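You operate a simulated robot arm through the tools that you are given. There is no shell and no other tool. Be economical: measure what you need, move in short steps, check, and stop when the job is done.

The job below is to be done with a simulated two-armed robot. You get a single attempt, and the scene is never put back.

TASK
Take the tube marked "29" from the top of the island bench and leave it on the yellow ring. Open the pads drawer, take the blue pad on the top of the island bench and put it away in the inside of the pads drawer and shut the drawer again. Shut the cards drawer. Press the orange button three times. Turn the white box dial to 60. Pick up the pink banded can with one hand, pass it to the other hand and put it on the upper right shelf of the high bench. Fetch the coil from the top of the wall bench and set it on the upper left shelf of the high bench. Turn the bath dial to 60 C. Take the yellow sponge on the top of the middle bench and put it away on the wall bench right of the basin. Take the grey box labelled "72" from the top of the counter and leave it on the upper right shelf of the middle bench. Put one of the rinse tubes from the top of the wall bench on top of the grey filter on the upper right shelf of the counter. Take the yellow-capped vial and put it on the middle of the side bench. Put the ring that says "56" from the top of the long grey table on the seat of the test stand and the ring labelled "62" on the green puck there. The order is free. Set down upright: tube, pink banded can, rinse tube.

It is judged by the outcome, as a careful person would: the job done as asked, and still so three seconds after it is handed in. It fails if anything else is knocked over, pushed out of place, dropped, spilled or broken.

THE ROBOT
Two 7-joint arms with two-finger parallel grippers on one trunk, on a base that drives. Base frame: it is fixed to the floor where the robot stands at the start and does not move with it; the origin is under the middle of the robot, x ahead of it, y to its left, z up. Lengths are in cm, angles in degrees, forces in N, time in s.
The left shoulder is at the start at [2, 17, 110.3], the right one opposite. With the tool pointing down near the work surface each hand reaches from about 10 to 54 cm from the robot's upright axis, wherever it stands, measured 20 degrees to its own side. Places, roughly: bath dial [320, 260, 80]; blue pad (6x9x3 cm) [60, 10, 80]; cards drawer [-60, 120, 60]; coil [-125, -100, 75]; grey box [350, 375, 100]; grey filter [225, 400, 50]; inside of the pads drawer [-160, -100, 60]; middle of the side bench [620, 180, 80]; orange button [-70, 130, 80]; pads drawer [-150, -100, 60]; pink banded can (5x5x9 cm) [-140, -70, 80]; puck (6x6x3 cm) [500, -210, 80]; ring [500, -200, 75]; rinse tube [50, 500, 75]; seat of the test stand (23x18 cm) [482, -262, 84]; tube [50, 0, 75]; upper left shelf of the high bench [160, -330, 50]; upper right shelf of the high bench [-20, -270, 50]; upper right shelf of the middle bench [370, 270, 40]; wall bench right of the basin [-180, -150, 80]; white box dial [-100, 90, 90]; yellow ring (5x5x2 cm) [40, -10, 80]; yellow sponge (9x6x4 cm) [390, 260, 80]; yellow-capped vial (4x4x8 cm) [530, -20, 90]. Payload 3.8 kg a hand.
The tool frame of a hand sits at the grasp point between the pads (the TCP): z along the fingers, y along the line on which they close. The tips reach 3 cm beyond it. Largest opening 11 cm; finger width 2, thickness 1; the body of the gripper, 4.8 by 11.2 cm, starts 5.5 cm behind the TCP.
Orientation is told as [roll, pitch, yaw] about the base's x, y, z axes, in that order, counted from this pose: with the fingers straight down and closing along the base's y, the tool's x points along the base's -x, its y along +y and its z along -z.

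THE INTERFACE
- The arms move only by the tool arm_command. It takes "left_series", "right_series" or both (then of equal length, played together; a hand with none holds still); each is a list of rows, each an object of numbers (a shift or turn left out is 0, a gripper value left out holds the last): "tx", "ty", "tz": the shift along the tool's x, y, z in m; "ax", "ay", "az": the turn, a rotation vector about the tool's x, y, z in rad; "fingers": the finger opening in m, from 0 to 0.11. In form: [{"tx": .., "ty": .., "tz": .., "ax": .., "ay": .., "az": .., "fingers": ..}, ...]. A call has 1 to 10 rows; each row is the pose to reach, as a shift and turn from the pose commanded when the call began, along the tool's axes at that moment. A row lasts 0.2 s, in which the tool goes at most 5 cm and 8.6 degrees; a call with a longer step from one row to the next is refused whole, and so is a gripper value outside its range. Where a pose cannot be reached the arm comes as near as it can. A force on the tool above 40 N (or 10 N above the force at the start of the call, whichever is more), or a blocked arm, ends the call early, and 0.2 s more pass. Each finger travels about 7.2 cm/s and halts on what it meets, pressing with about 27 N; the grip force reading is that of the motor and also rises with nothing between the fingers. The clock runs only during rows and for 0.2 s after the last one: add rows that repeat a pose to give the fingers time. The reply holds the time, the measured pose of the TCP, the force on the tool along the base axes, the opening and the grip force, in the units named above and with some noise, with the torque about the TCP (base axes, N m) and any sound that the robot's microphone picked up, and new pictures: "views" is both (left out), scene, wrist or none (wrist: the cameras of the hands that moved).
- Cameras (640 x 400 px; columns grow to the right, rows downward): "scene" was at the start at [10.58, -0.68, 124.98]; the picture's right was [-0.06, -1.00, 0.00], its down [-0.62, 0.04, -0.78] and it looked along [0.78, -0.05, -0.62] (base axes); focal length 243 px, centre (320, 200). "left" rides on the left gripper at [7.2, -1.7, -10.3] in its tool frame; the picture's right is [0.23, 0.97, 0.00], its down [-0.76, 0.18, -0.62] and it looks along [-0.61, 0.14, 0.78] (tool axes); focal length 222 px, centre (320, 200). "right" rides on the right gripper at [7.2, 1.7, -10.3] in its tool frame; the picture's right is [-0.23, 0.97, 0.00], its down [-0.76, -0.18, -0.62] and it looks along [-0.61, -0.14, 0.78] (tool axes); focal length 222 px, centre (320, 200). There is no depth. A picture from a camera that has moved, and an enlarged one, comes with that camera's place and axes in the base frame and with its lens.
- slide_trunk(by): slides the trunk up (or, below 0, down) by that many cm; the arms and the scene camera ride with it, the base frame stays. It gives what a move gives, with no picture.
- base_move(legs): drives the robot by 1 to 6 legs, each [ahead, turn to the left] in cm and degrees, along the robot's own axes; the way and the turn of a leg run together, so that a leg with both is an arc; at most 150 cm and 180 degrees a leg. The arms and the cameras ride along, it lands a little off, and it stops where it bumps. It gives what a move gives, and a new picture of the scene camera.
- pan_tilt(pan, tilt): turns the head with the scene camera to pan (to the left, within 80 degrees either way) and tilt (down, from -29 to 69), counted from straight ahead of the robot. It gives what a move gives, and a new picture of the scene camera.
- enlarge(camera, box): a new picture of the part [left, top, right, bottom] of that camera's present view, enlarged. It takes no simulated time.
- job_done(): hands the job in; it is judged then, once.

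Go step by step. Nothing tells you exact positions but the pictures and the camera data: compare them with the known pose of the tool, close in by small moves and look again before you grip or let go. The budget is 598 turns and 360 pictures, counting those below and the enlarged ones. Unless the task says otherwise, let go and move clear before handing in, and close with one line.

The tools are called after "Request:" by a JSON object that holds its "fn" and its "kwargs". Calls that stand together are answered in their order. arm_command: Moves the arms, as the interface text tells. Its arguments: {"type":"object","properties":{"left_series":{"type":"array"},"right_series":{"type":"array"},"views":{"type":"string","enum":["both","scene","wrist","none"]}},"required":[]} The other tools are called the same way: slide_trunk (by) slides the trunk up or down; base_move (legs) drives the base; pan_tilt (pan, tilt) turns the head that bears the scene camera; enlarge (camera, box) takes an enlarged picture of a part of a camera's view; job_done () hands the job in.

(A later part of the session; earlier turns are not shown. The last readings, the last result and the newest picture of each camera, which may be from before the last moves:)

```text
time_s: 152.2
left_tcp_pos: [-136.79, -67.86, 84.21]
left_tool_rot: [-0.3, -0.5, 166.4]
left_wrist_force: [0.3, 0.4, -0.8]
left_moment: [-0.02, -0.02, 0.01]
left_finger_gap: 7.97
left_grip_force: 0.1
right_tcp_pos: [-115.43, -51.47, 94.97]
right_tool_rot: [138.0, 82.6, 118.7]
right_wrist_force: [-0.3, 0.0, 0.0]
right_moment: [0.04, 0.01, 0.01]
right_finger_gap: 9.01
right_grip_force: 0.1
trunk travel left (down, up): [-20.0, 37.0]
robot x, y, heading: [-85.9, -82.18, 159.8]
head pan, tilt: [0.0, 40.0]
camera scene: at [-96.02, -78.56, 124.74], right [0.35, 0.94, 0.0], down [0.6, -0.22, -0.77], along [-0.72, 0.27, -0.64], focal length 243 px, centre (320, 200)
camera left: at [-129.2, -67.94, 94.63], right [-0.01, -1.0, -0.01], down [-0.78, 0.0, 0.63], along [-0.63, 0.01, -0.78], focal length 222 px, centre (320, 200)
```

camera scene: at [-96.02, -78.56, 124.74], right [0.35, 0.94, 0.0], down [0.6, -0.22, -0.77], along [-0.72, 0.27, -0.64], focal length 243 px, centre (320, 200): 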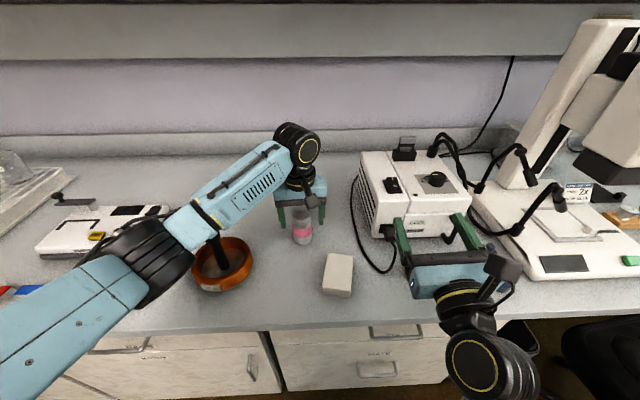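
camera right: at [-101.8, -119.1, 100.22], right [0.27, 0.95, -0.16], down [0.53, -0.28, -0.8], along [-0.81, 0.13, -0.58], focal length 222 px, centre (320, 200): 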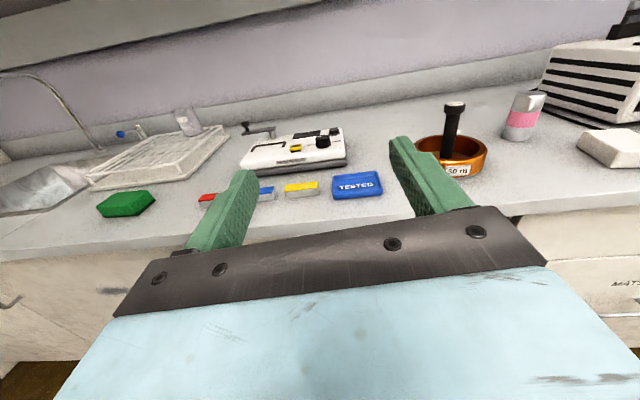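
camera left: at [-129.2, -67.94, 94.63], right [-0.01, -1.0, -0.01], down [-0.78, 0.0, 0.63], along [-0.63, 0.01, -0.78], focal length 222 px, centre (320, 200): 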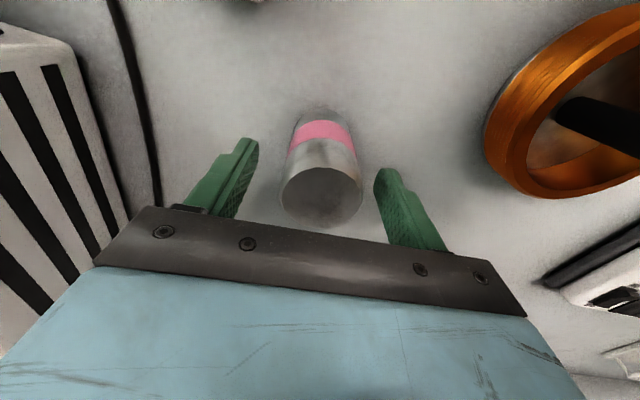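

Request:
{"fn": "arm_command", "kwargs": {"left_series": [{"fingers": 0.06}, {"fingers": 0.045}, {"fingers": 0.04}, {"fingers": 0.04}], "views": "none"}}

Request:
{"fn": "arm_command", "kwargs": {"left_series": [{"tz": -0.04}, {"tz": -0.08}, {"tz": -0.12}, {"tz": -0.16}, {"tz": -0.2, "tx": 0.03}, {"tz": -0.22, "tx": 0.07}, {"tz": -0.22, "tx": 0.11}, {"tz": -0.22, "tx": 0.14}, {"tz": -0.22, "tx": 0.16}, {"tz": -0.22, "tx": 0.16}], "views": "both"}}

```text
time_s: 153.2
left_tcp_pos: [-136.92, -67.85, 84.29]
left_tool_rot: [-0.1, -0.5, 166.4]
left_wrist_force: [-0.4, -0.8, 1.0]
left_moment: [-0.07, -0.01, 0.02]
left_finger_gap: 4.7
left_grip_force: 27.0
right_tcp_pos: [-115.54, -51.43, 94.84]
right_tool_rot: [138.1, 82.5, 118.8]
right_wrist_force: [0.4, 0.5, -0.2]
right_moment: [0.0, 0.02, -0.02]
right_finger_gap: 8.99
right_grip_force: 0.0
trunk travel left (down, up): [-20.0, 37.0]
robot x, y, heading: [-86.09, -82.04, 159.7]
head pan, tilt: [0.0, 40.0]
```

```text
time_s: 155.4
left_tcp_pos: [-121.06, -71.8, 106.3]
left_tool_rot: [-0.2, -0.4, 166.4]
left_wrist_force: [0.8, 0.0, -1.0]
left_moment: [-0.01, 0.01, 0.02]
left_finger_gap: 4.69
left_grip_force: 26.3
right_tcp_pos: [-115.36, -51.39, 94.87]
right_tool_rot: [138.1, 82.5, 118.7]
right_wrist_force: [0.1, 0.0, -0.2]
right_moment: [0.04, 0.01, -0.01]
right_finger_gap: 9.02
right_grip_force: 0.0
trunk travel left (down, up): [-20.0, 37.0]
robot x, y, heading: [-85.76, -82.01, 159.5]
head pan, tilt: [0.0, 40.0]
camera scene: at [-96.04, -78.56, 124.74], right [0.35, 0.94, 0.0], down [0.6, -0.22, -0.77], along [-0.72, 0.27, -0.64], focal length 243 px, centre (320, 200)
camera left: at [-113.42, -71.93, 116.54], right [-0.01, -1.0, -0.01], down [-0.78, 0.0, 0.63], along [-0.63, 0.01, -0.78], focal length 222 px, centre (320, 200)
```

scene: 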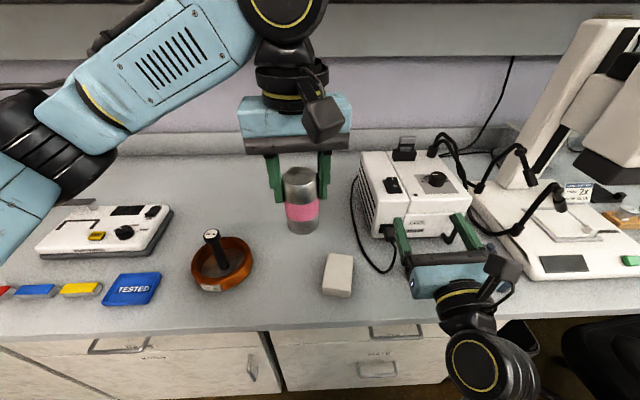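
left: 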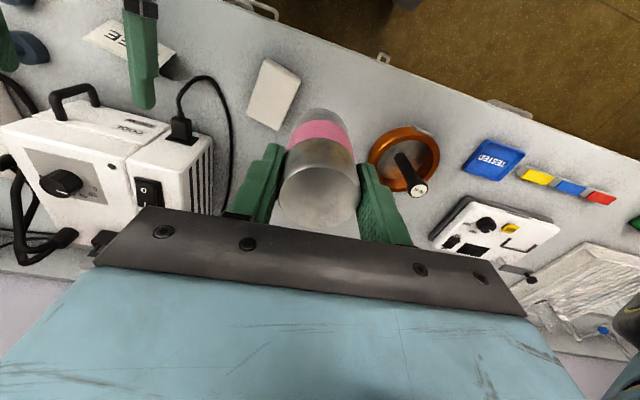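

The can is lifted. I'll place it further ahead with the left hand and bring the right hand behind its lower half for the hand-over.

Request:
{"fn": "arm_command", "kwargs": {"left_series": [{"tx": -0.03, "ty": -0.025, "tz": -0.01}, {"tx": -0.06, "ty": -0.05, "tz": -0.02}, {"tx": -0.09, "ty": -0.075, "tz": -0.03}, {"tx": -0.123, "ty": -0.1, "tz": -0.04}, {"tx": -0.123, "ty": -0.1, "tz": -0.04}, {"tx": -0.123, "ty": -0.1, "tz": -0.04}, {"tx": -0.123, "ty": -0.1, "tz": -0.04}, {"tx": -0.123, "ty": -0.1, "tz": -0.04}], "right_series": [{"tx": 0.0}, {"tx": 0.01}, {"tx": 0.03}, {"tx": 0.05, "ty": -0.02}, {"tx": 0.07, "ty": -0.05}, {"tx": 0.09, "ty": -0.08}, {"tx": 0.09, "ty": -0.1}, {"tx": 0.09, "ty": -0.1}], "views": "both"}}

```text
time_s: 156.8
left_tcp_pos: [-130.49, -59.24, 110.43]
left_tool_rot: [-0.2, -0.5, 166.5]
left_wrist_force: [0.1, 0.0, -1.9]
left_moment: [0.01, -0.02, -0.01]
left_finger_gap: 4.72
left_grip_force: 26.7
right_tcp_pos: [-117.17, -52.59, 97.54]
right_tool_rot: [96.5, 77.1, 68.1]
right_wrist_force: [0.3, -0.5, 0.1]
right_moment: [0.01, -0.01, -0.02]
right_finger_gap: 9.0
right_grip_force: 0.0
right hand out of reach, approached as far as the arm can: row 2, 3, 4, 5, 6, 7
trunk travel left (down, up): [-20.0, 37.0]
robot x, y, heading: [-86.01, -81.74, 159.4]
head pan, tilt: [0.0, 40.0]
stopped in row 7 (right hand): the arm was blocked; the commanded pose is now the measured one
camera scene: at [-96.04, -78.59, 124.74], right [0.35, 0.94, 0.0], down [0.6, -0.22, -0.77], along [-0.72, 0.27, -0.64], focal length 243 px, centre (320, 200)
camera right: at [-107.93, -57.55, 104.79], right [0.47, 0.88, -0.01], down [0.53, -0.29, -0.8], along [-0.7, 0.37, -0.6], focal length 222 px, centre (320, 200)
camera left: at [-122.87, -59.34, 120.81], right [-0.01, -1.0, -0.01], down [-0.78, 0.0, 0.63], along [-0.63, 0.01, -0.78], focal length 222 px, centre (320, 200)
```

scene: 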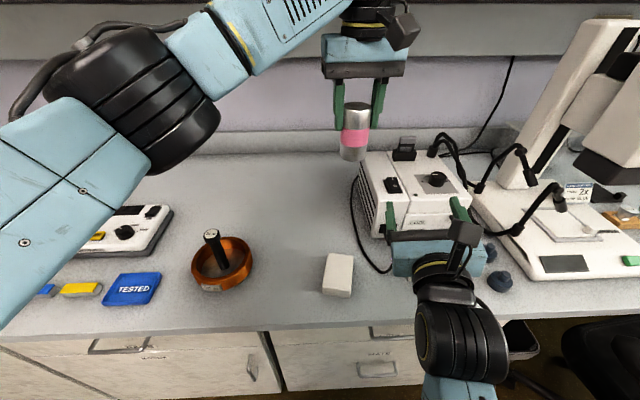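
right: 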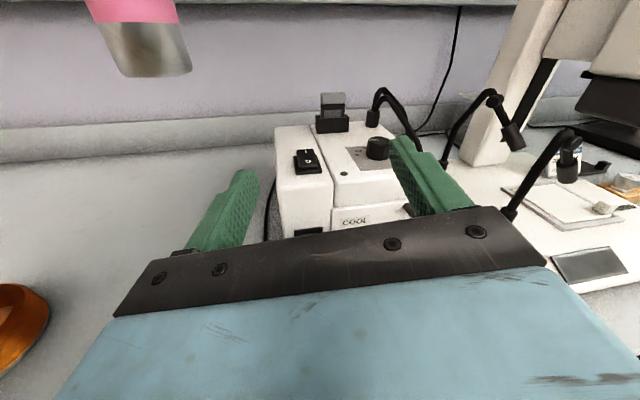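
left: 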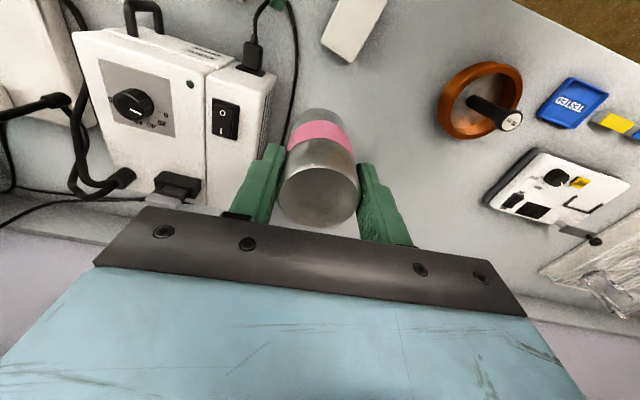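

The right arm is limited so close in. I'll back the base off the bench to get free space for the hand-over.

Request:
{"fn": "base_move", "kwargs": {"legs": [[-25, 0]]}}

Request:
{"fn": "arm_command", "kwargs": {"right_series": [{"tz": 0.03, "ax": 0.05}, {"tz": 0.05, "ax": 0.1}, {"tz": 0.05, "ax": 0.14}, {"tz": 0.05, "ax": 0.14, "ty": -0.03}, {"tz": 0.05, "ax": 0.14, "ty": -0.03}], "views": "both"}}

```text
time_s: 158.7
left_tcp_pos: [-106.47, -68.06, 110.42]
left_tool_rot: [-0.1, -0.6, 166.6]
left_wrist_force: [1.3, 0.0, -1.4]
left_moment: [0.02, 0.02, 0.0]
left_finger_gap: 4.7
left_grip_force: 27.1
right_tcp_pos: [-93.23, -61.58, 97.51]
right_tool_rot: [96.8, 77.2, 68.7]
right_wrist_force: [0.7, 0.2, 0.0]
right_moment: [0.0, -0.03, -0.03]
right_finger_gap: 8.99
right_grip_force: 0.1
trunk travel left (down, up): [-20.0, 37.0]
robot x, y, heading: [-62.09, -90.82, 160.2]
head pan, tilt: [0.0, 40.0]
camera scene: at [-72.03, -87.45, 124.75], right [0.34, 0.94, 0.0], down [0.6, -0.22, -0.77], along [-0.72, 0.26, -0.64], focal length 243 px, centre (320, 200)
```

scene: 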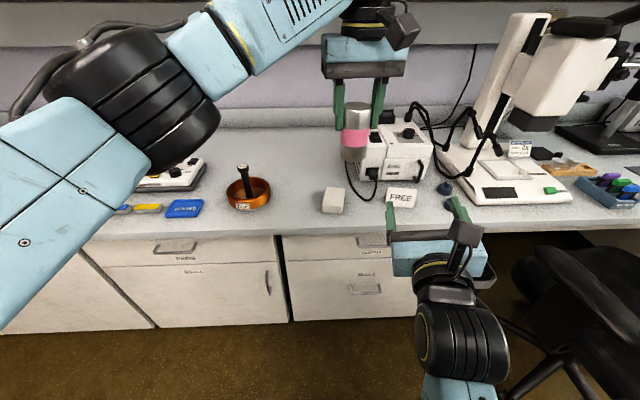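

```text
time_s: 159.9
left_tcp_pos: [-106.53, -68.22, 110.54]
left_tool_rot: [-0.2, -0.5, 166.6]
left_wrist_force: [1.2, -0.5, -0.8]
left_moment: [0.02, 0.02, 0.02]
left_finger_gap: 4.74
left_grip_force: 27.3
right_tcp_pos: [-99.33, -60.97, 97.44]
right_tool_rot: [93.4, 74.8, 73.1]
right_wrist_force: [-0.1, -0.2, -0.1]
right_moment: [0.01, 0.01, 0.01]
right_finger_gap: 9.0
right_grip_force: 0.1
trunk travel left (down, up): [-20.0, 37.0]
robot x, y, heading: [-61.94, -90.78, 160.0]
head pan, tilt: [0.0, 40.0]
camera scene: at [-72.09, -87.42, 124.74], right [0.34, 0.94, 0.0], down [0.6, -0.22, -0.77], along [-0.72, 0.26, -0.64], focal length 243 px, centre (320, 200)
camera right: at [-89.57, -64.82, 104.85], right [0.35, 0.94, 0.03], down [0.58, -0.19, -0.79], along [-0.74, 0.29, -0.61], focal length 222 px, centre (320, 200)
```

scene: 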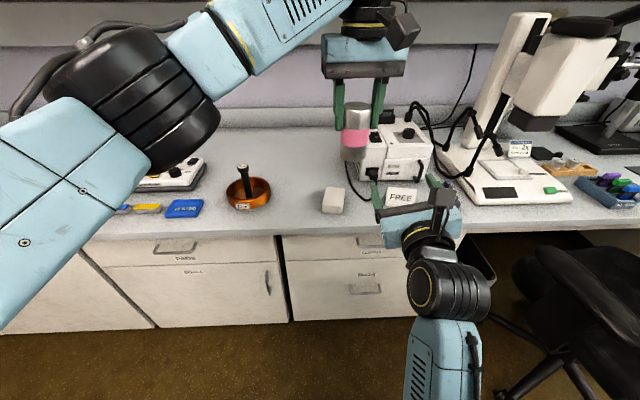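
right: 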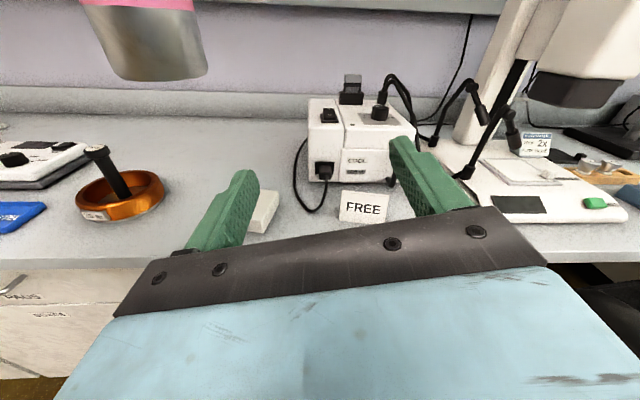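

Request:
{"fn": "arm_command", "kwargs": {"right_series": [{"tz": -0.01, "az": 0.09}, {"tz": -0.025, "az": 0.18}, {"tz": -0.03, "az": 0.262, "ty": -0.015}, {"tz": -0.03, "az": 0.262, "ty": -0.033}, {"tz": -0.03, "az": 0.262, "ty": -0.033}, {"tz": -0.03, "az": 0.262, "ty": -0.033}], "left_series": [{"tx": 0}, {"tx": 0}, {"tx": -0.003, "ty": -0.02, "tz": 0.01}, {"tx": -0.006, "ty": -0.04, "tz": 0.03}, {"tx": -0.008, "ty": -0.059, "tz": 0.05}, {"tx": -0.008, "ty": -0.059, "tz": 0.07}], "views": "both"}}

```text
time_s: 161.3
left_tcp_pos: [-106.02, -62.3, 103.45]
left_tool_rot: [-0.3, -0.5, 166.6]
left_wrist_force: [-0.7, -0.2, -1.1]
left_moment: [-0.03, 0.01, -0.02]
left_finger_gap: 4.71
left_grip_force: 27.0
left hand out of reach, approached as far as the arm can: row 5
right_tcp_pos: [-97.29, -64.8, 95.82]
right_tool_rot: [100.1, 87.1, 80.6]
right_wrist_force: [0.6, 0.1, -0.6]
right_moment: [0.01, 0.01, 0.0]
right_finger_gap: 9.01
right_grip_force: 0.0
trunk travel left (down, up): [-20.0, 37.0]
robot x, y, heading: [-61.97, -90.76, 159.8]
head pan, tilt: [0.0, 40.0]
camera scene: at [-72.13, -87.4, 124.73], right [0.34, 0.94, 0.0], down [0.6, -0.22, -0.77], along [-0.72, 0.26, -0.64], focal length 243 px, centre (320, 200)
camera right: at [-87.02, -66.98, 103.25], right [0.33, 0.93, -0.18], down [0.53, -0.34, -0.77], along [-0.78, 0.16, -0.61], focal length 222 px, centre (320, 200)
camera left: at [-98.46, -62.35, 113.8], right [-0.01, -1.0, -0.01], down [-0.78, 0.0, 0.63], along [-0.63, 0.01, -0.78], focal length 222 px, centre (320, 200)
```

scene: 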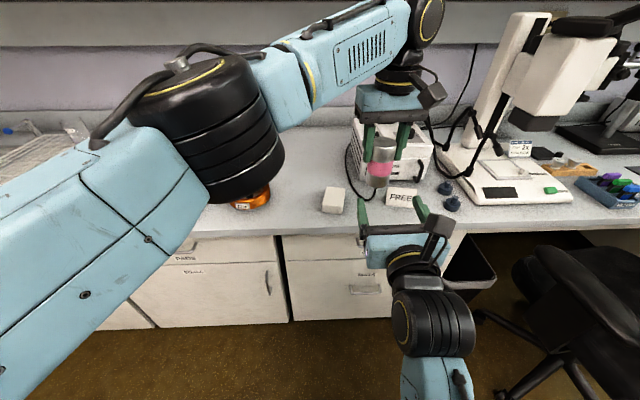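
right: 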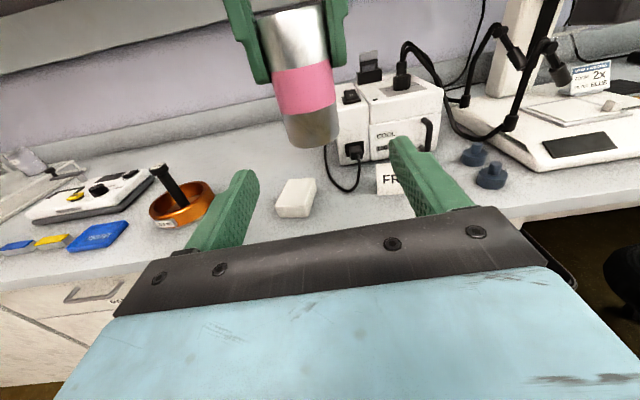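
left: 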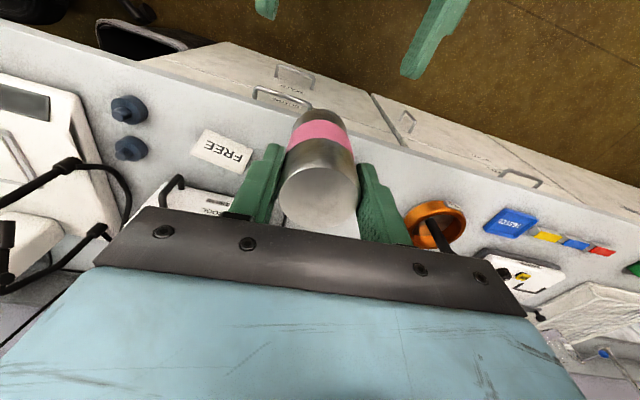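

The geometry is good: the can's lower part is 9 cm ahead of the right TCP and 1.6 cm up. I'll advance the right hand around it.

Request:
{"fn": "arm_command", "kwargs": {"right_series": [{"tx": 0.016, "ty": -0.006}, {"tx": 0.016, "ty": -0.006, "tz": 0.03}, {"tx": 0.016, "ty": -0.006, "tz": 0.06}, {"tx": 0.016, "ty": -0.006, "tz": 0.088}, {"tx": 0.016, "ty": -0.006, "tz": 0.088}], "views": "both"}}

```text
time_s: 162.5
left_tcp_pos: [-106.02, -62.35, 103.36]
left_tool_rot: [-0.2, -0.6, 166.6]
left_wrist_force: [-0.1, 0.6, -1.9]
left_moment: [-0.01, 0.01, -0.01]
left_finger_gap: 4.7
left_grip_force: 27.3
right_tcp_pos: [-105.37, -61.68, 97.03]
right_tool_rot: [-65.3, 88.9, -85.0]
right_wrist_force: [1.2, -0.6, 0.7]
right_moment: [-0.04, -0.01, 0.01]
right_finger_gap: 9.0
right_grip_force: 0.0
right hand out of reach, approached as far as the arm can: row 1, 2, 3, 4, 5
trunk travel left (down, up): [-20.0, 37.0]
robot x, y, heading: [-61.93, -90.76, 159.5]
head pan, tilt: [0.0, 40.0]
camera scene: at [-72.08, -87.42, 124.74], right [0.34, 0.94, 0.0], down [0.6, -0.22, -0.77], along [-0.72, 0.26, -0.64], focal length 243 px, centre (320, 200)
camera right: at [-95.1, -63.57, 104.53], right [0.33, 0.91, -0.24], down [0.53, -0.39, -0.75], along [-0.78, 0.12, -0.61], focal length 222 px, centre (320, 200)
```

scene: 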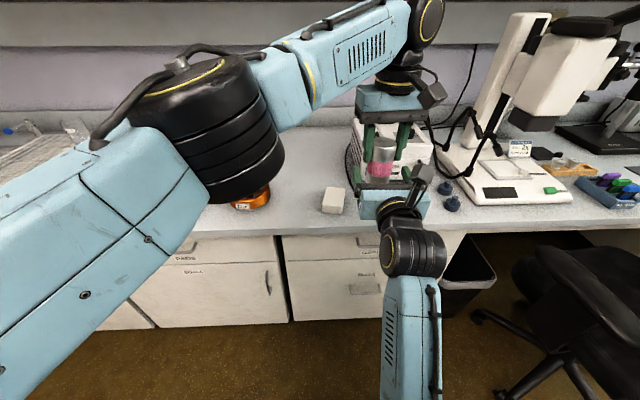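
right: 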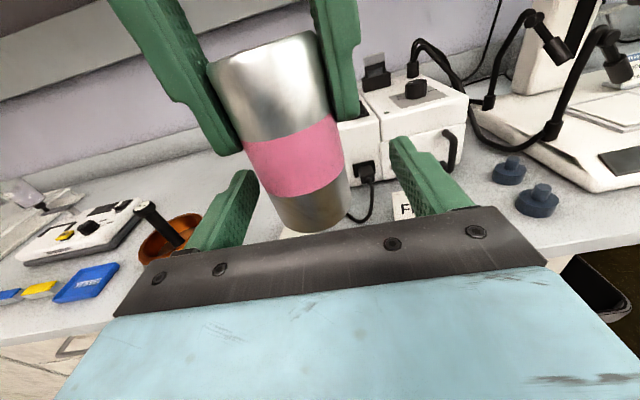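

The can is between the right fingers; I'll shift 0.8 cm left, then close the right hand.

Request:
{"fn": "arm_command", "kwargs": {"right_series": [{"ty": -0.008}, {"ty": -0.008, "fingers": 0.06}, {"ty": -0.008, "fingers": 0.05}, {"ty": -0.008, "fingers": 0.04}, {"ty": -0.008, "fingers": 0.04}], "views": "wrist"}}

```text
time_s: 163.7
left_tcp_pos: [-105.88, -62.35, 103.44]
left_tool_rot: [-0.6, -0.6, 166.2]
left_wrist_force: [7.5, 24.7, 6.7]
left_moment: [1.16, -0.19, -0.07]
left_finger_gap: 4.72
left_grip_force: 26.9
right_tcp_pos: [-105.42, -61.86, 97.17]
right_tool_rot: [-69.5, 88.9, -89.1]
right_wrist_force: [-7.9, -23.7, -7.3]
right_moment: [0.36, -0.37, 0.12]
right_finger_gap: 5.27
right_grip_force: 13.0
right hand out of reach, approached as far as the arm can: row 1, 2, 3, 4, 5
trunk travel left (down, up): [-20.0, 37.0]
robot x, y, heading: [-61.97, -90.72, 159.7]
head pan, tilt: [0.0, 40.0]
camera right: at [-95.22, -63.65, 104.67], right [0.33, 0.91, -0.24], down [0.53, -0.39, -0.75], along [-0.78, 0.12, -0.61], focal length 222 px, centre (320, 200)
```

right: 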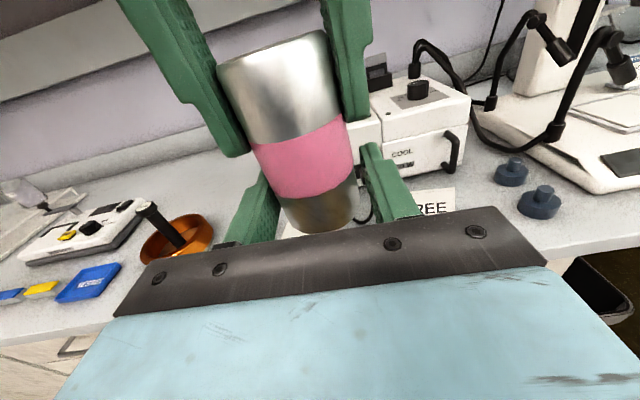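

The right hand can't go further left; I'll shift the left hand (with the can) 0.5 cm right instead.

Request:
{"fn": "arm_command", "kwargs": {"left_series": [{"ty": -0.003}, {"ty": -0.006}, {"ty": -0.006}, {"ty": -0.006}], "right_series": [{"fingers": 0.04}, {"fingers": 0.04}, {"fingers": 0.04}, {"fingers": 0.04}], "views": "none"}}

```text
time_s: 164.7
left_tcp_pos: [-105.71, -61.94, 103.37]
left_tool_rot: [-0.5, -0.6, 166.5]
left_wrist_force: [6.7, 20.1, 5.6]
left_moment: [0.84, -0.33, -0.14]
left_finger_gap: 4.74
left_grip_force: 27.1
left hand out of reach, approached as far as the arm can: row 2, 3
right_tcp_pos: [-105.44, -61.78, 97.36]
right_tool_rot: [-77.0, 89.0, -96.7]
right_wrist_force: [-6.6, -21.4, -7.0]
right_moment: [0.38, -0.05, 0.15]
right_finger_gap: 5.07
right_grip_force: 10.4
trunk travel left (down, up): [-20.0, 37.0]
robot x, y, heading: [-62.08, -90.97, 160.1]
head pan, tilt: [0.0, 40.0]
```

Request:
{"fn": "arm_command", "kwargs": {"left_series": [{"tx": 0.004, "ty": -0.003}, {"tx": 0.008, "ty": -0.006}, {"tx": 0.01, "ty": -0.008}, {"tx": 0.01, "ty": -0.008}], "right_series": [{"fingers": 0.04}, {"fingers": 0.04}, {"fingers": 0.04}, {"fingers": 0.04}], "views": "wrist"}}

```text
time_s: 165.7
left_tcp_pos: [-105.05, -61.69, 103.33]
left_tool_rot: [-0.1, -0.8, 166.9]
left_wrist_force: [-14.2, 3.5, -8.0]
left_moment: [-0.38, 0.6, 0.0]
left_finger_gap: 4.73
left_grip_force: 26.4
left hand out of reach, approached as far as the arm can: row 3, 4
right_tcp_pos: [-105.35, -61.56, 97.44]
right_tool_rot: [-89.7, 89.0, -109.7]
right_wrist_force: [14.5, -3.7, 6.0]
right_moment: [0.54, 0.27, -0.03]
right_finger_gap: 4.7
right_grip_force: 27.3
trunk travel left (down, up): [-20.0, 37.0]
robot x, y, heading: [-62.42, -90.86, 160.0]
head pan, tilt: [0.0, 40.0]
camera right: at [-95.0, -63.44, 104.78], right [0.33, 0.91, -0.24], down [0.52, -0.39, -0.76], along [-0.79, 0.13, -0.6], focal length 222 px, centre (320, 200)
camera left: at [-97.31, -61.63, 113.7], right [0.0, -1.0, 0.0], down [-0.78, 0.0, 0.63], along [-0.63, 0.0, -0.78], focal length 222 px, centre (320, 200)
```

right: 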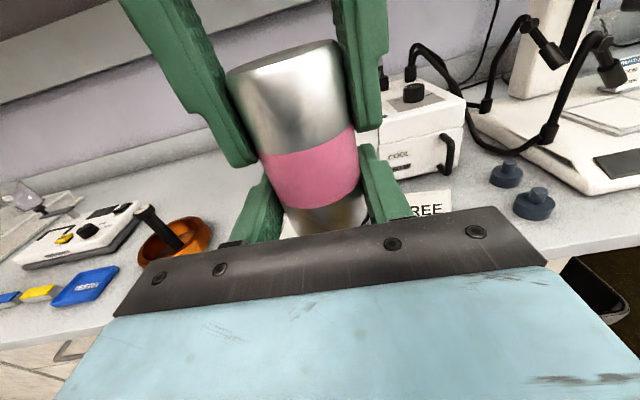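
left: 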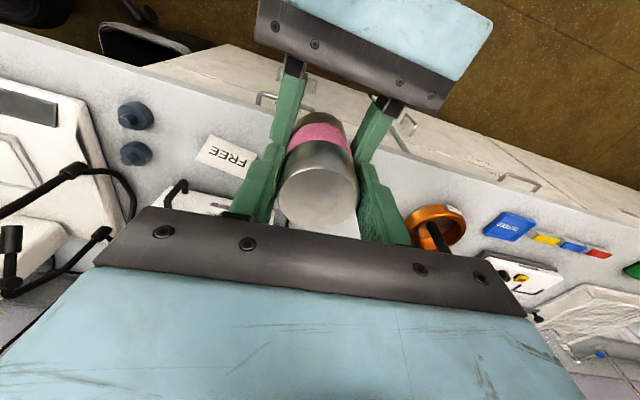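

The right hand now grips the can firmly (4.7 cm, 27 N). I'll release with the left hand and lift it away.

Request:
{"fn": "arm_command", "kwargs": {"left_series": [{"fingers": 0.06}, {"fingers": 0.075}, {"fingers": 0.08}, {"tz": -0.03}, {"tz": -0.07}, {"tz": -0.11}, {"tz": -0.11, "ty": 0.04}, {"tz": -0.11, "ty": 0.09}, {"tz": -0.11, "ty": 0.14}, {"tz": -0.11, "ty": 0.19}], "views": "both"}}

```text
time_s: 167.9
left_tcp_pos: [-109.23, -80.24, 114.03]
left_tool_rot: [-0.2, -0.5, 166.5]
left_wrist_force: [0.2, 0.2, -0.6]
left_moment: [0.02, -0.02, 0.01]
left_finger_gap: 8.01
left_grip_force: 0.0
left hand out of reach, approached as far as the arm can: row 4, 5, 6
right_tcp_pos: [-105.51, -61.77, 97.27]
right_tool_rot: [-76.2, 89.0, -96.1]
right_wrist_force: [0.2, 0.1, -0.6]
right_moment: [-0.01, 0.01, -0.04]
right_finger_gap: 4.7
right_grip_force: 27.3
trunk travel left (down, up): [-20.0, 37.0]
robot x, y, heading: [-62.17, -91.14, 159.9]
head pan, tilt: [0.0, 40.0]
camera scene: at [-72.11, -87.52, 124.74], right [0.34, 0.94, 0.0], down [0.6, -0.22, -0.77], along [-0.72, 0.26, -0.64], focal length 243 px, centre (320, 200)
camera left: at [-101.58, -80.25, 124.46], right [0.0, -1.0, -0.01], down [-0.78, 0.0, 0.63], along [-0.63, 0.01, -0.78], focal length 222 px, centre (320, 200)
```

scene: 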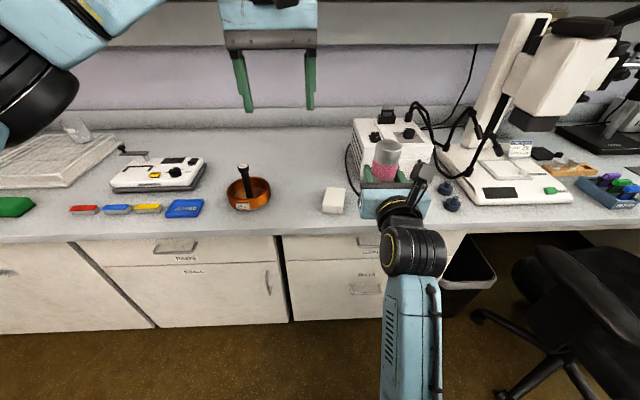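
left: 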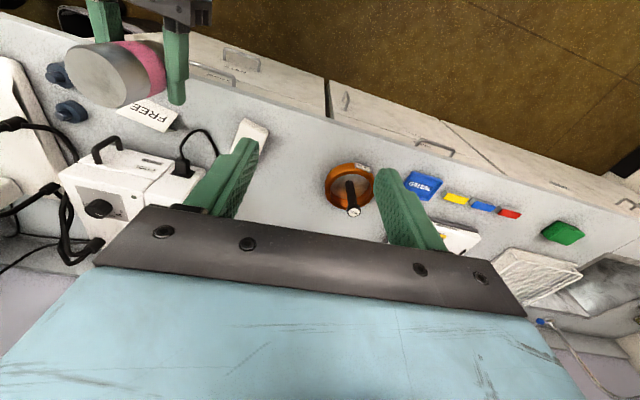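

The hand-over worked. Next is the coil; I'll zoom on it.

Request:
{"fn": "enlarge", "kwargs": {"camera": "scene", "box": [200, 145, 300, 225]}}

Request:
{"fn": "enlarge", "kwargs": {"camera": "left", "box": [300, 150, 420, 225]}}

```text
5.00 times, centred on (250, 185) of scene
camera zoom: at [-72.11, -87.52, 124.74], right [0.34, 0.94, 0.0], down [0.6, -0.22, -0.77], along [-0.72, 0.26, -0.64], focal length 1217 px, centre (670, 275)
```

zoom: 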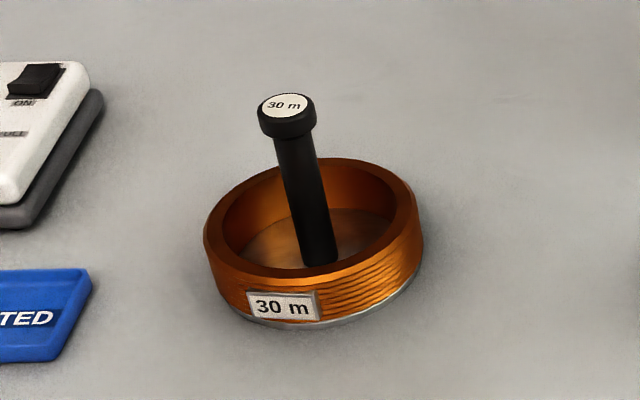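

```text
5.33 times, centred on (360, 188) of left
camera zoom: at [-101.58, -80.25, 124.46], right [0.0, -1.0, -0.01], down [-0.78, 0.0, 0.63], along [-0.63, 0.01, -0.78], focal length 1185 px, centre (107, 267)
```

zoom: 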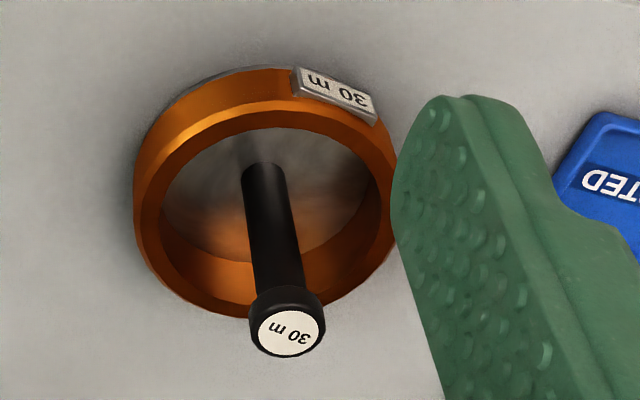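

The coil has a central post with a knob, which suits a side grip. I'll turn the left hand to a horizontal forward pose (mirror of the right).

Request:
{"fn": "arm_command", "kwargs": {"left_series": [{"ax": 0.0806, "ay": -0.0806, "az": -0.0806, "ty": 0.014, "fingers": 0.06}, {"ax": 0.1612, "ay": -0.1612, "az": -0.1612, "ty": 0.028}, {"ax": 0.2418, "ay": -0.2418, "az": -0.2418, "ty": 0.042}, {"ax": 0.3224, "ay": -0.3224, "az": -0.3224, "ty": 0.056, "tz": 0.01}, {"ax": 0.403, "ay": -0.403, "az": -0.403, "ty": 0.07, "tz": 0.02}, {"ax": 0.4836, "ay": -0.4836, "az": -0.4836, "ty": 0.084, "tz": 0.03}, {"ax": 0.5642, "ay": -0.5642, "az": -0.5642, "ty": 0.098, "tz": 0.04}, {"ax": 0.6448, "ay": -0.6448, "az": -0.6448, "ty": 0.112, "tz": 0.06}, {"ax": 0.7254, "ay": -0.7254, "az": -0.7254, "ty": 0.126, "tz": 0.08}, {"ax": 0.806, "ay": -0.806, "az": -0.806, "ty": 0.14, "tz": 0.1}], "views": "none"}}

Request:
{"fn": "arm_command", "kwargs": {"left_series": [{"ax": 0.0806, "ay": -0.0806, "az": -0.0806}, {"ax": 0.1612, "ay": -0.1612, "az": -0.1612}, {"ax": 0.2418, "ay": -0.2418, "az": -0.2418}, {"ax": 0.3224, "ay": -0.3224, "az": -0.3224}, {"ax": 0.403, "ay": -0.403, "az": -0.403}, {"ax": 0.403, "ay": -0.403, "az": -0.403}], "views": "none"}}

Request:
{"fn": "arm_command", "kwargs": {"left_series": [{"az": -0.145}, {"az": -0.29}, {"az": -0.435}, {"az": -0.58}, {"az": -0.725}, {"az": -0.87}, {"az": -1.015}, {"az": -1.16}, {"az": -1.305}, {"az": -1.45}], "views": "both"}}

```text
time_s: 170.1
left_tcp_pos: [-112.5, -93.8, 104.45]
left_tool_rot: [-62.8, -17.2, -131.2]
left_wrist_force: [-0.4, 0.5, -0.1]
left_moment: [-0.01, -0.02, -0.02]
left_finger_gap: 6.01
left_grip_force: 0.0
right_tcp_pos: [-105.5, -61.76, 97.35]
right_tool_rot: [-75.0, 89.0, -94.8]
right_wrist_force: [0.8, -0.2, -1.1]
right_moment: [-0.02, -0.01, 0.02]
right_finger_gap: 4.68
right_grip_force: 27.2
trunk travel left (down, up): [-20.0, 37.0]
robot x, y, heading: [-61.79, -90.92, 159.9]
head pan, tilt: [0.0, 40.0]
```

```text
time_s: 171.5
left_tcp_pos: [-112.48, -93.69, 104.33]
left_tool_rot: [-90.5, 0.2, -103.4]
left_wrist_force: [-0.3, 0.5, 0.3]
left_moment: [-0.04, -0.04, -0.02]
left_finger_gap: 5.99
left_grip_force: 0.0
right_tcp_pos: [-105.49, -61.61, 97.38]
right_tool_rot: [-74.7, 89.0, -94.6]
right_wrist_force: [-0.6, 0.2, 1.1]
right_moment: [0.01, 0.01, 0.02]
right_finger_gap: 4.71
right_grip_force: 27.0
trunk travel left (down, up): [-20.0, 37.0]
robot x, y, heading: [-61.75, -90.94, 159.9]
head pan, tilt: [0.0, 40.0]
```

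```text
time_s: 173.7
left_tcp_pos: [-112.5, -93.78, 104.22]
left_tool_rot: [-95.1, 82.3, -108.4]
left_wrist_force: [0.0, 0.4, -0.3]
left_moment: [0.01, 0.02, 0.03]
left_finger_gap: 6.01
left_grip_force: 0.0
right_tcp_pos: [-105.4, -61.71, 97.28]
right_tool_rot: [-75.8, 88.9, -95.6]
right_wrist_force: [0.0, 0.6, -0.3]
right_moment: [-0.03, -0.06, -0.02]
right_finger_gap: 4.7
right_grip_force: 27.7
trunk travel left (down, up): [-20.0, 37.0]
robot x, y, heading: [-62.0, -90.44, 159.9]
head pan, tilt: [0.0, 40.0]
camera scene: at [-72.1, -87.42, 124.74], right [0.34, 0.94, 0.0], down [0.6, -0.22, -0.77], along [-0.72, 0.26, -0.64], focal length 243 px, centre (320, 200)
camera left: at [-102.47, -96.82, 111.64], right [0.23, 0.97, 0.1], down [0.61, -0.07, -0.79], along [-0.75, 0.24, -0.61], focal length 222 px, centre (320, 200)
```

scene: 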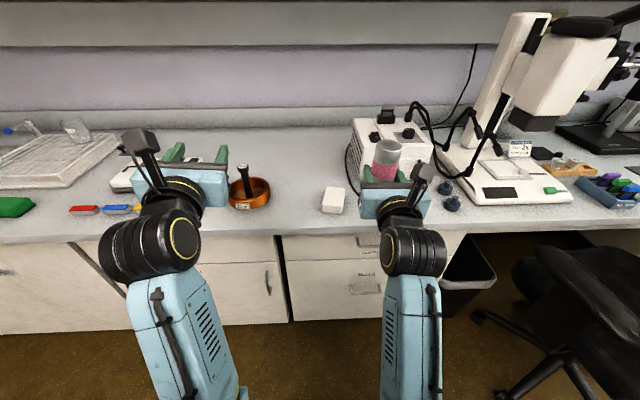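
left: 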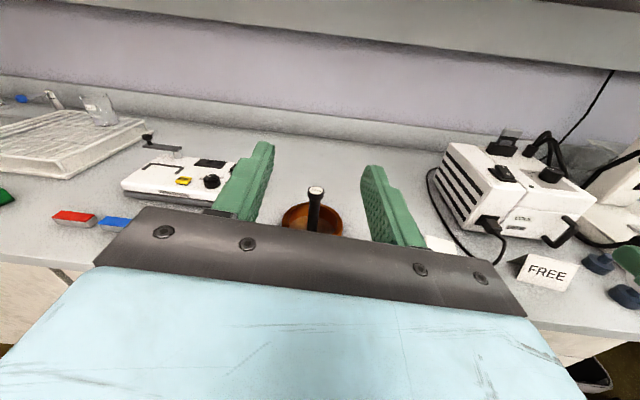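

Good mirrored pose. I'll correct its heading, drive 18 cm ahead to bring the coil post within reach, and look.

Request:
{"fn": "base_move", "kwargs": {"legs": [[18, 0]]}}

Request:
{"fn": "arm_command", "kwargs": {"left_series": [{"ax": -0.06, "az": -0.06, "tx": -0.04}, {"ax": -0.119, "az": -0.12, "tx": -0.08}, {"ax": -0.119, "az": -0.12, "tx": -0.12}, {"ax": -0.119, "az": -0.12, "tx": -0.15}, {"ax": -0.119, "az": -0.12, "tx": -0.15}], "views": "both"}}

```text
time_s: 175.2
left_tcp_pos: [-129.14, -87.91, 104.18]
left_tool_rot: [-94.6, 82.3, -107.8]
left_wrist_force: [0.4, -0.4, -0.1]
left_moment: [-0.02, 0.01, -0.03]
left_finger_gap: 5.98
left_grip_force: 0.0
right_tcp_pos: [-122.23, -55.64, 97.25]
right_tool_rot: [-74.1, 88.9, -93.7]
right_wrist_force: [0.5, 0.2, 0.3]
right_moment: [0.0, 0.0, -0.03]
right_finger_gap: 4.69
right_grip_force: 27.1
trunk travel left (down, up): [-20.0, 37.0]
robot x, y, heading: [-78.61, -85.33, 160.1]
head pan, tilt: [0.0, 40.0]
camera scene: at [-88.86, -81.34, 124.73], right [0.34, 0.94, 0.0], down [0.6, -0.22, -0.77], along [-0.72, 0.26, -0.64], focal length 243 px, centre (320, 200)
```

scene: 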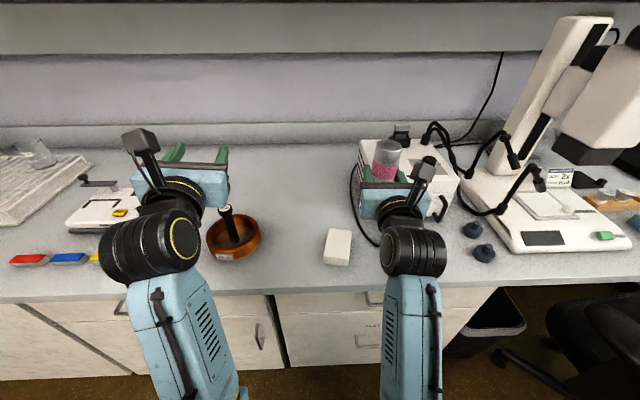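

```text
time_s: 176.4
left_tcp_pos: [-130.03, -90.07, 89.63]
left_tool_rot: [-101.0, 87.4, -121.2]
left_wrist_force: [-0.3, 0.2, 0.1]
left_moment: [0.01, 0.05, 0.02]
left_finger_gap: 6.03
left_grip_force: 0.1
right_tcp_pos: [-122.16, -55.67, 97.31]
right_tool_rot: [-73.7, 89.0, -93.3]
right_wrist_force: [-0.2, -0.1, -0.4]
right_moment: [0.0, 0.04, 0.0]
right_finger_gap: 4.7
right_grip_force: 26.9
trunk travel left (down, up): [-20.0, 37.0]
robot x, y, heading: [-79.11, -84.71, 159.8]
head pan, tilt: [0.0, 40.0]
camera scene: at [-88.81, -81.36, 124.74], right [0.34, 0.94, 0.0], down [0.6, -0.22, -0.77], along [-0.72, 0.26, -0.64], focal length 243 px, centre (320, 200)
camera left: at [-120.72, -94.9, 96.99], right [0.34, 0.92, 0.18], down [0.63, -0.08, -0.77], along [-0.7, 0.38, -0.61], focal length 222 px, centre (320, 200)
```

scene: 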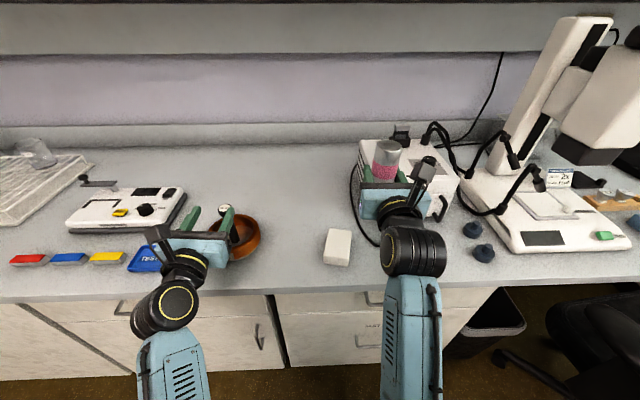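
left: 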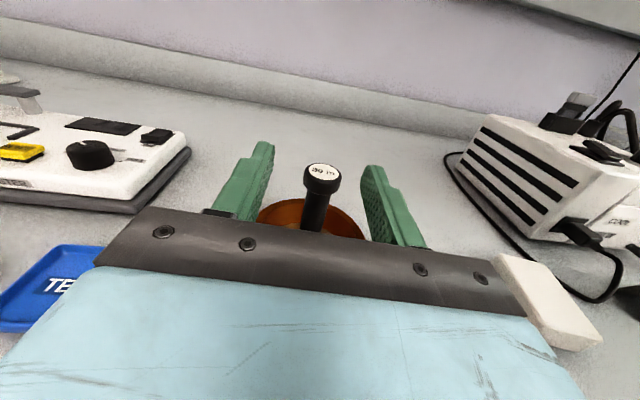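

The post is 7.5 cm ahead, laterally aligned, its knob top at z about 86. I'll lower and advance.

Request:
{"fn": "arm_command", "kwargs": {"left_series": [{"tx": -0.035}, {"tx": -0.07}, {"tx": -0.073, "tz": 0.02}, {"tx": -0.073, "tz": 0.045}, {"tx": -0.073, "tz": 0.07}, {"tx": -0.073, "tz": 0.07}], "views": "both"}}

```text
time_s: 177.8
left_tcp_pos: [-136.5, -87.42, 82.15]
left_tool_rot: [-99.4, 89.1, -119.4]
left_wrist_force: [0.5, 0.1, -0.3]
left_moment: [0.01, 0.0, -0.02]
left_finger_gap: 6.0
left_grip_force: 0.1
right_tcp_pos: [-122.26, -55.62, 97.27]
right_tool_rot: [-74.4, 88.9, -94.0]
right_wrist_force: [0.3, -0.2, -0.3]
right_moment: [0.01, -0.03, 0.04]
right_finger_gap: 4.71
right_grip_force: 26.7
trunk travel left (down, up): [-20.0, 37.0]
robot x, y, heading: [-78.64, -84.83, 160.2]
head pan, tilt: [0.0, 40.0]
camera scene: at [-88.8, -81.36, 124.74], right [0.34, 0.94, 0.0], down [0.6, -0.22, -0.77], along [-0.72, 0.26, -0.64], focal length 243 px, centre (320, 200)
camera left: at [-127.31, -92.43, 89.53], right [0.33, 0.92, 0.21], down [0.64, -0.06, -0.77], along [-0.69, 0.39, -0.61], focal length 222 px, centre (320, 200)
```

scene: 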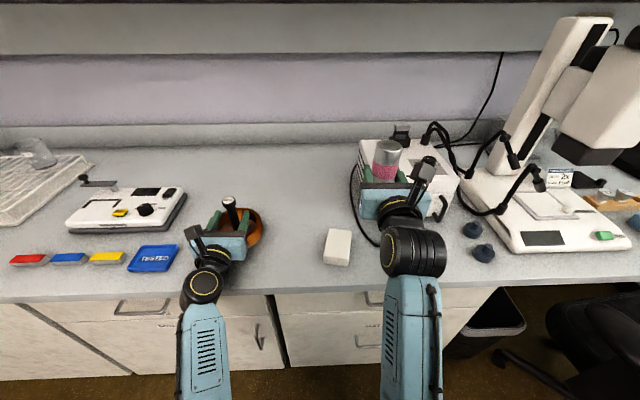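
left: 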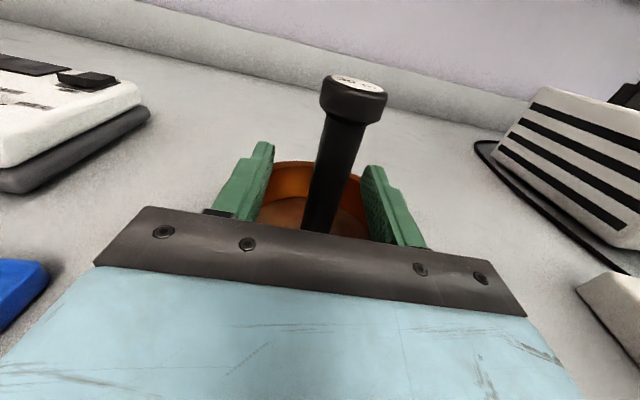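

Request:
{"fn": "arm_command", "kwargs": {"left_series": [{"fingers": 0.04}, {"fingers": 0.02}, {"fingers": 0.005}, {"fingers": 0.005}, {"fingers": 0.005}], "views": "none"}}

Request:
{"fn": "arm_command", "kwargs": {"left_series": [{"tx": 0.02}, {"tx": 0.05}, {"tx": 0.09}, {"tx": 0.13}, {"tx": 0.16}, {"tx": 0.16}], "views": "both"}}

```text
time_s: 179.0
left_tcp_pos: [-136.47, -87.52, 82.15]
left_tool_rot: [-104.2, 89.1, -124.1]
left_wrist_force: [1.3, 1.0, 2.9]
left_moment: [0.41, -0.11, 0.01]
left_finger_gap: 2.06
left_grip_force: 27.1
right_tcp_pos: [-122.22, -55.73, 97.15]
right_tool_rot: [-74.9, 89.0, -94.6]
right_wrist_force: [-0.3, 0.2, 0.4]
right_moment: [0.02, 0.02, 0.0]
right_finger_gap: 4.69
right_grip_force: 27.2
trunk travel left (down, up): [-20.0, 37.0]
robot x, y, heading: [-78.88, -85.14, 159.7]
head pan, tilt: [0.0, 40.0]
```

```text
time_s: 180.4
left_tcp_pos: [-136.44, -87.54, 97.71]
left_tool_rot: [-83.0, 88.3, -102.8]
left_wrist_force: [0.5, -0.5, -1.6]
left_moment: [0.01, 0.0, 0.0]
left_finger_gap: 2.08
left_grip_force: 26.9
right_tcp_pos: [-122.31, -55.73, 97.37]
right_tool_rot: [-73.6, 89.0, -93.4]
right_wrist_force: [-0.1, -0.9, 0.3]
right_moment: [0.01, -0.01, 0.01]
right_finger_gap: 4.7
right_grip_force: 27.3
trunk travel left (down, up): [-20.0, 37.0]
robot x, y, heading: [-78.68, -84.6, 159.7]
head pan, tilt: [0.0, 40.0]
camera scene: at [-88.82, -81.36, 124.74], right [0.34, 0.94, 0.0], down [0.6, -0.22, -0.77], along [-0.72, 0.26, -0.64], focal length 243 px, centre (320, 200)
camera left: at [-127.16, -92.41, 105.17], right [0.33, 0.92, 0.2], down [0.64, -0.06, -0.76], along [-0.69, 0.38, -0.61], focal length 222 px, centre (320, 200)
```

scene: 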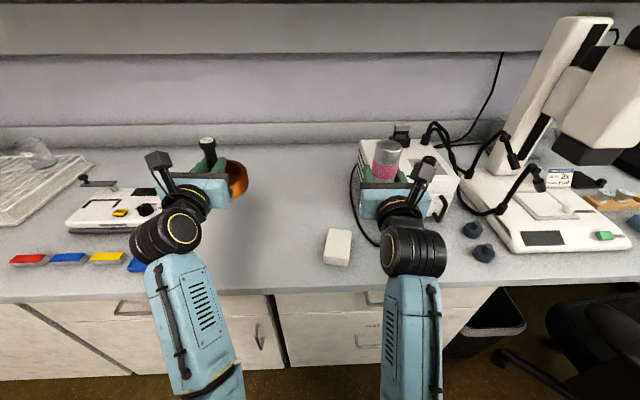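
left: 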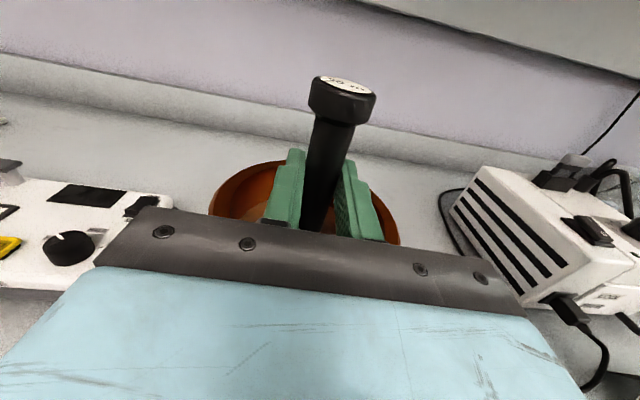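

Both items are held. Now to the high bench: I'll back up, turn and drive to its front, near [0, -190].

Request:
{"fn": "base_move", "kwargs": {"legs": [[-25, 0], [0, 141], [113, 0], [0, -50]]}}

Request:
{"fn": "pan_tilt", "kwargs": {"pan": 0, "tilt": 30}}

```text
time_s: 195.7
left_tcp_pos: [12.81, -243.94, 97.99]
left_tool_rot: [-94.4, 88.3, -20.9]
left_wrist_force: [-0.1, -0.5, -0.6]
left_moment: [0.04, -0.02, -0.04]
left_finger_gap: 2.06
left_grip_force: 26.6
right_tcp_pos: [-19.91, -231.46, 97.15]
right_tool_rot: [-73.5, 89.1, 0.0]
right_wrist_force: [0.7, -0.5, 1.1]
right_moment: [-0.01, 0.0, -0.03]
right_finger_gap: 4.72
right_grip_force: 27.2
trunk travel left (down, up): [-20.0, 37.0]
robot x, y, heading: [7.08, -186.42, -106.8]
head pan, tilt: [0.0, 40.0]
camera scene: at [3.65, -196.76, 124.74], right [-0.96, 0.29, 0.0], down [0.19, 0.62, -0.77], along [-0.22, -0.73, -0.64], focal length 243 px, centre (320, 200)
```

scene: 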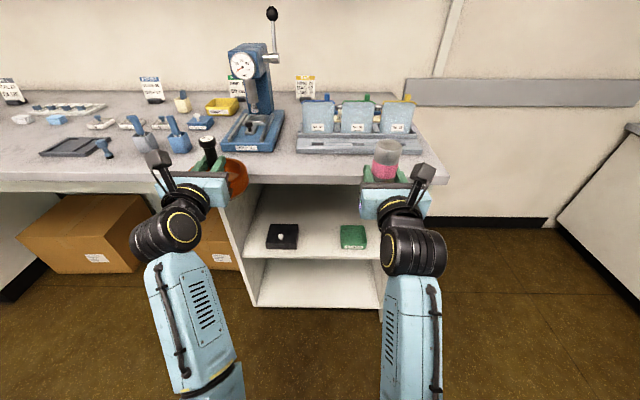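

```text
time_s: 196.4
left_tcp_pos: [12.91, -244.08, 97.83]
left_tool_rot: [-93.0, 88.2, -19.5]
left_wrist_force: [0.1, 0.4, -2.5]
left_moment: [0.01, -0.01, -0.02]
left_finger_gap: 2.05
left_grip_force: 27.1
right_tcp_pos: [-19.86, -231.37, 97.16]
right_tool_rot: [-71.4, 89.2, 2.3]
right_wrist_force: [-0.2, 0.7, 0.5]
right_moment: [-0.02, 0.02, -0.01]
right_finger_gap: 4.7
right_grip_force: 27.0
trunk travel left (down, up): [-20.0, 37.0]
robot x, y, heading: [6.94, -186.52, -106.7]
head pan, tilt: [0.0, 30.0]
camera scene: at [3.5, -197.28, 126.27], right [-0.96, 0.29, 0.0], down [0.14, 0.48, -0.87], along [-0.25, -0.83, -0.5], focal length 243 px, centre (320, 200)
```

scene: 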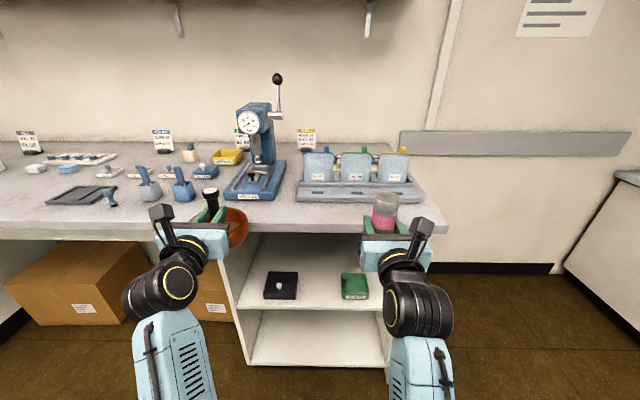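

The upper right shelf (surface z about 42) has about 18 cm free between the black and green items. I'll lower the trunk and test how low the right hand can go while level.

Request:
{"fn": "slide_trunk", "kwargs": {"by": -20}}

Request:
{"fn": "arm_command", "kwargs": {"right_series": [{"tx": -0.04}, {"tx": -0.08}, {"tx": -0.12}, {"tx": -0.16}, {"tx": -0.2}, {"tx": -0.24}, {"tx": -0.28}, {"tx": -0.32}, {"tx": -0.32}], "views": "both"}}

```text
time_s: 198.8
left_tcp_pos: [12.54, -243.85, 82.66]
left_tool_rot: [-93.6, 87.9, -20.1]
left_wrist_force: [-0.3, -0.1, -1.0]
left_moment: [0.03, 0.0, 0.01]
left_finger_gap: 2.05
left_grip_force: 27.4
right_tcp_pos: [-19.83, -231.58, 81.97]
right_tool_rot: [-83.0, 88.8, -8.9]
right_wrist_force: [-0.7, 0.1, -0.3]
right_moment: [0.02, 0.0, 0.02]
right_finger_gap: 4.7
right_grip_force: 27.3
trunk travel left (down, up): [-4.1, 52.9]
robot x, y, heading: [7.0, -186.55, -106.6]
head pan, tilt: [0.0, 30.0]
stopped: the arm was blocked; the commanded pose is now the measured one
```

```text
time_s: 199.7
left_tcp_pos: [12.86, -244.11, 82.13]
left_tool_rot: [-88.6, 88.1, -15.2]
left_wrist_force: [0.3, 0.1, -1.9]
left_moment: [0.01, -0.02, 0.01]
left_finger_gap: 2.05
left_grip_force: 26.7
right_tcp_pos: [-21.12, -235.08, 77.97]
right_tool_rot: [179.8, 80.5, -106.5]
right_wrist_force: [0.1, -0.3, -0.5]
right_moment: [-0.02, -0.01, 0.0]
right_finger_gap: 4.7
right_grip_force: 27.4
trunk travel left (down, up): [-4.1, 52.9]
robot x, y, heading: [6.49, -186.54, -106.6]
head pan, tilt: [0.0, 30.0]
stopped in row 4 (right hand): the arm was blocked; the commanded pose is now the measured one
camera scene: at [3.55, -197.44, 110.5], right [-0.96, 0.29, 0.0], down [0.14, 0.48, -0.87], along [-0.25, -0.83, -0.5], focal length 243 px, centre (320, 200)
camera right: at [-19.45, -223.76, 83.47], right [-0.95, 0.24, -0.22], down [0.31, 0.42, -0.85], along [-0.11, -0.88, -0.47], focal length 222 px, centre (320, 200)
```

scene: 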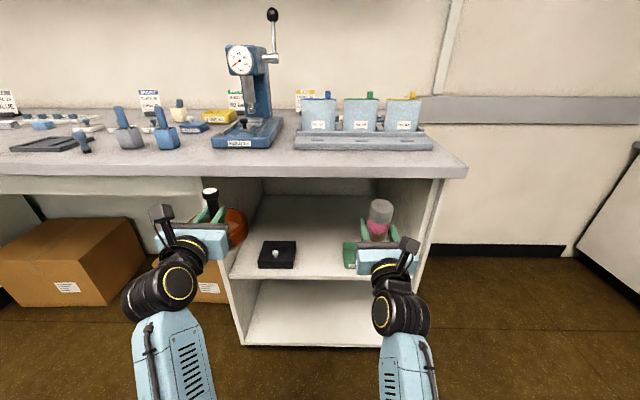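
right: 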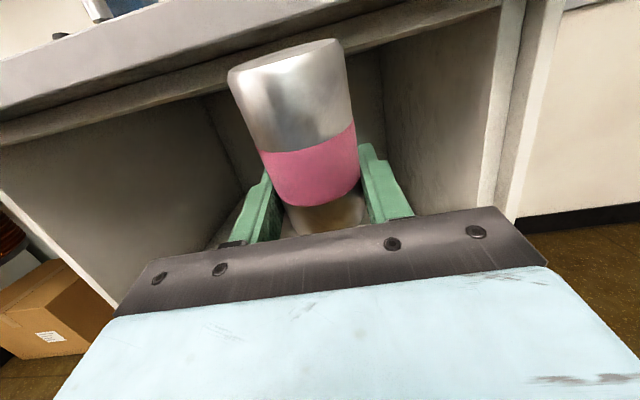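

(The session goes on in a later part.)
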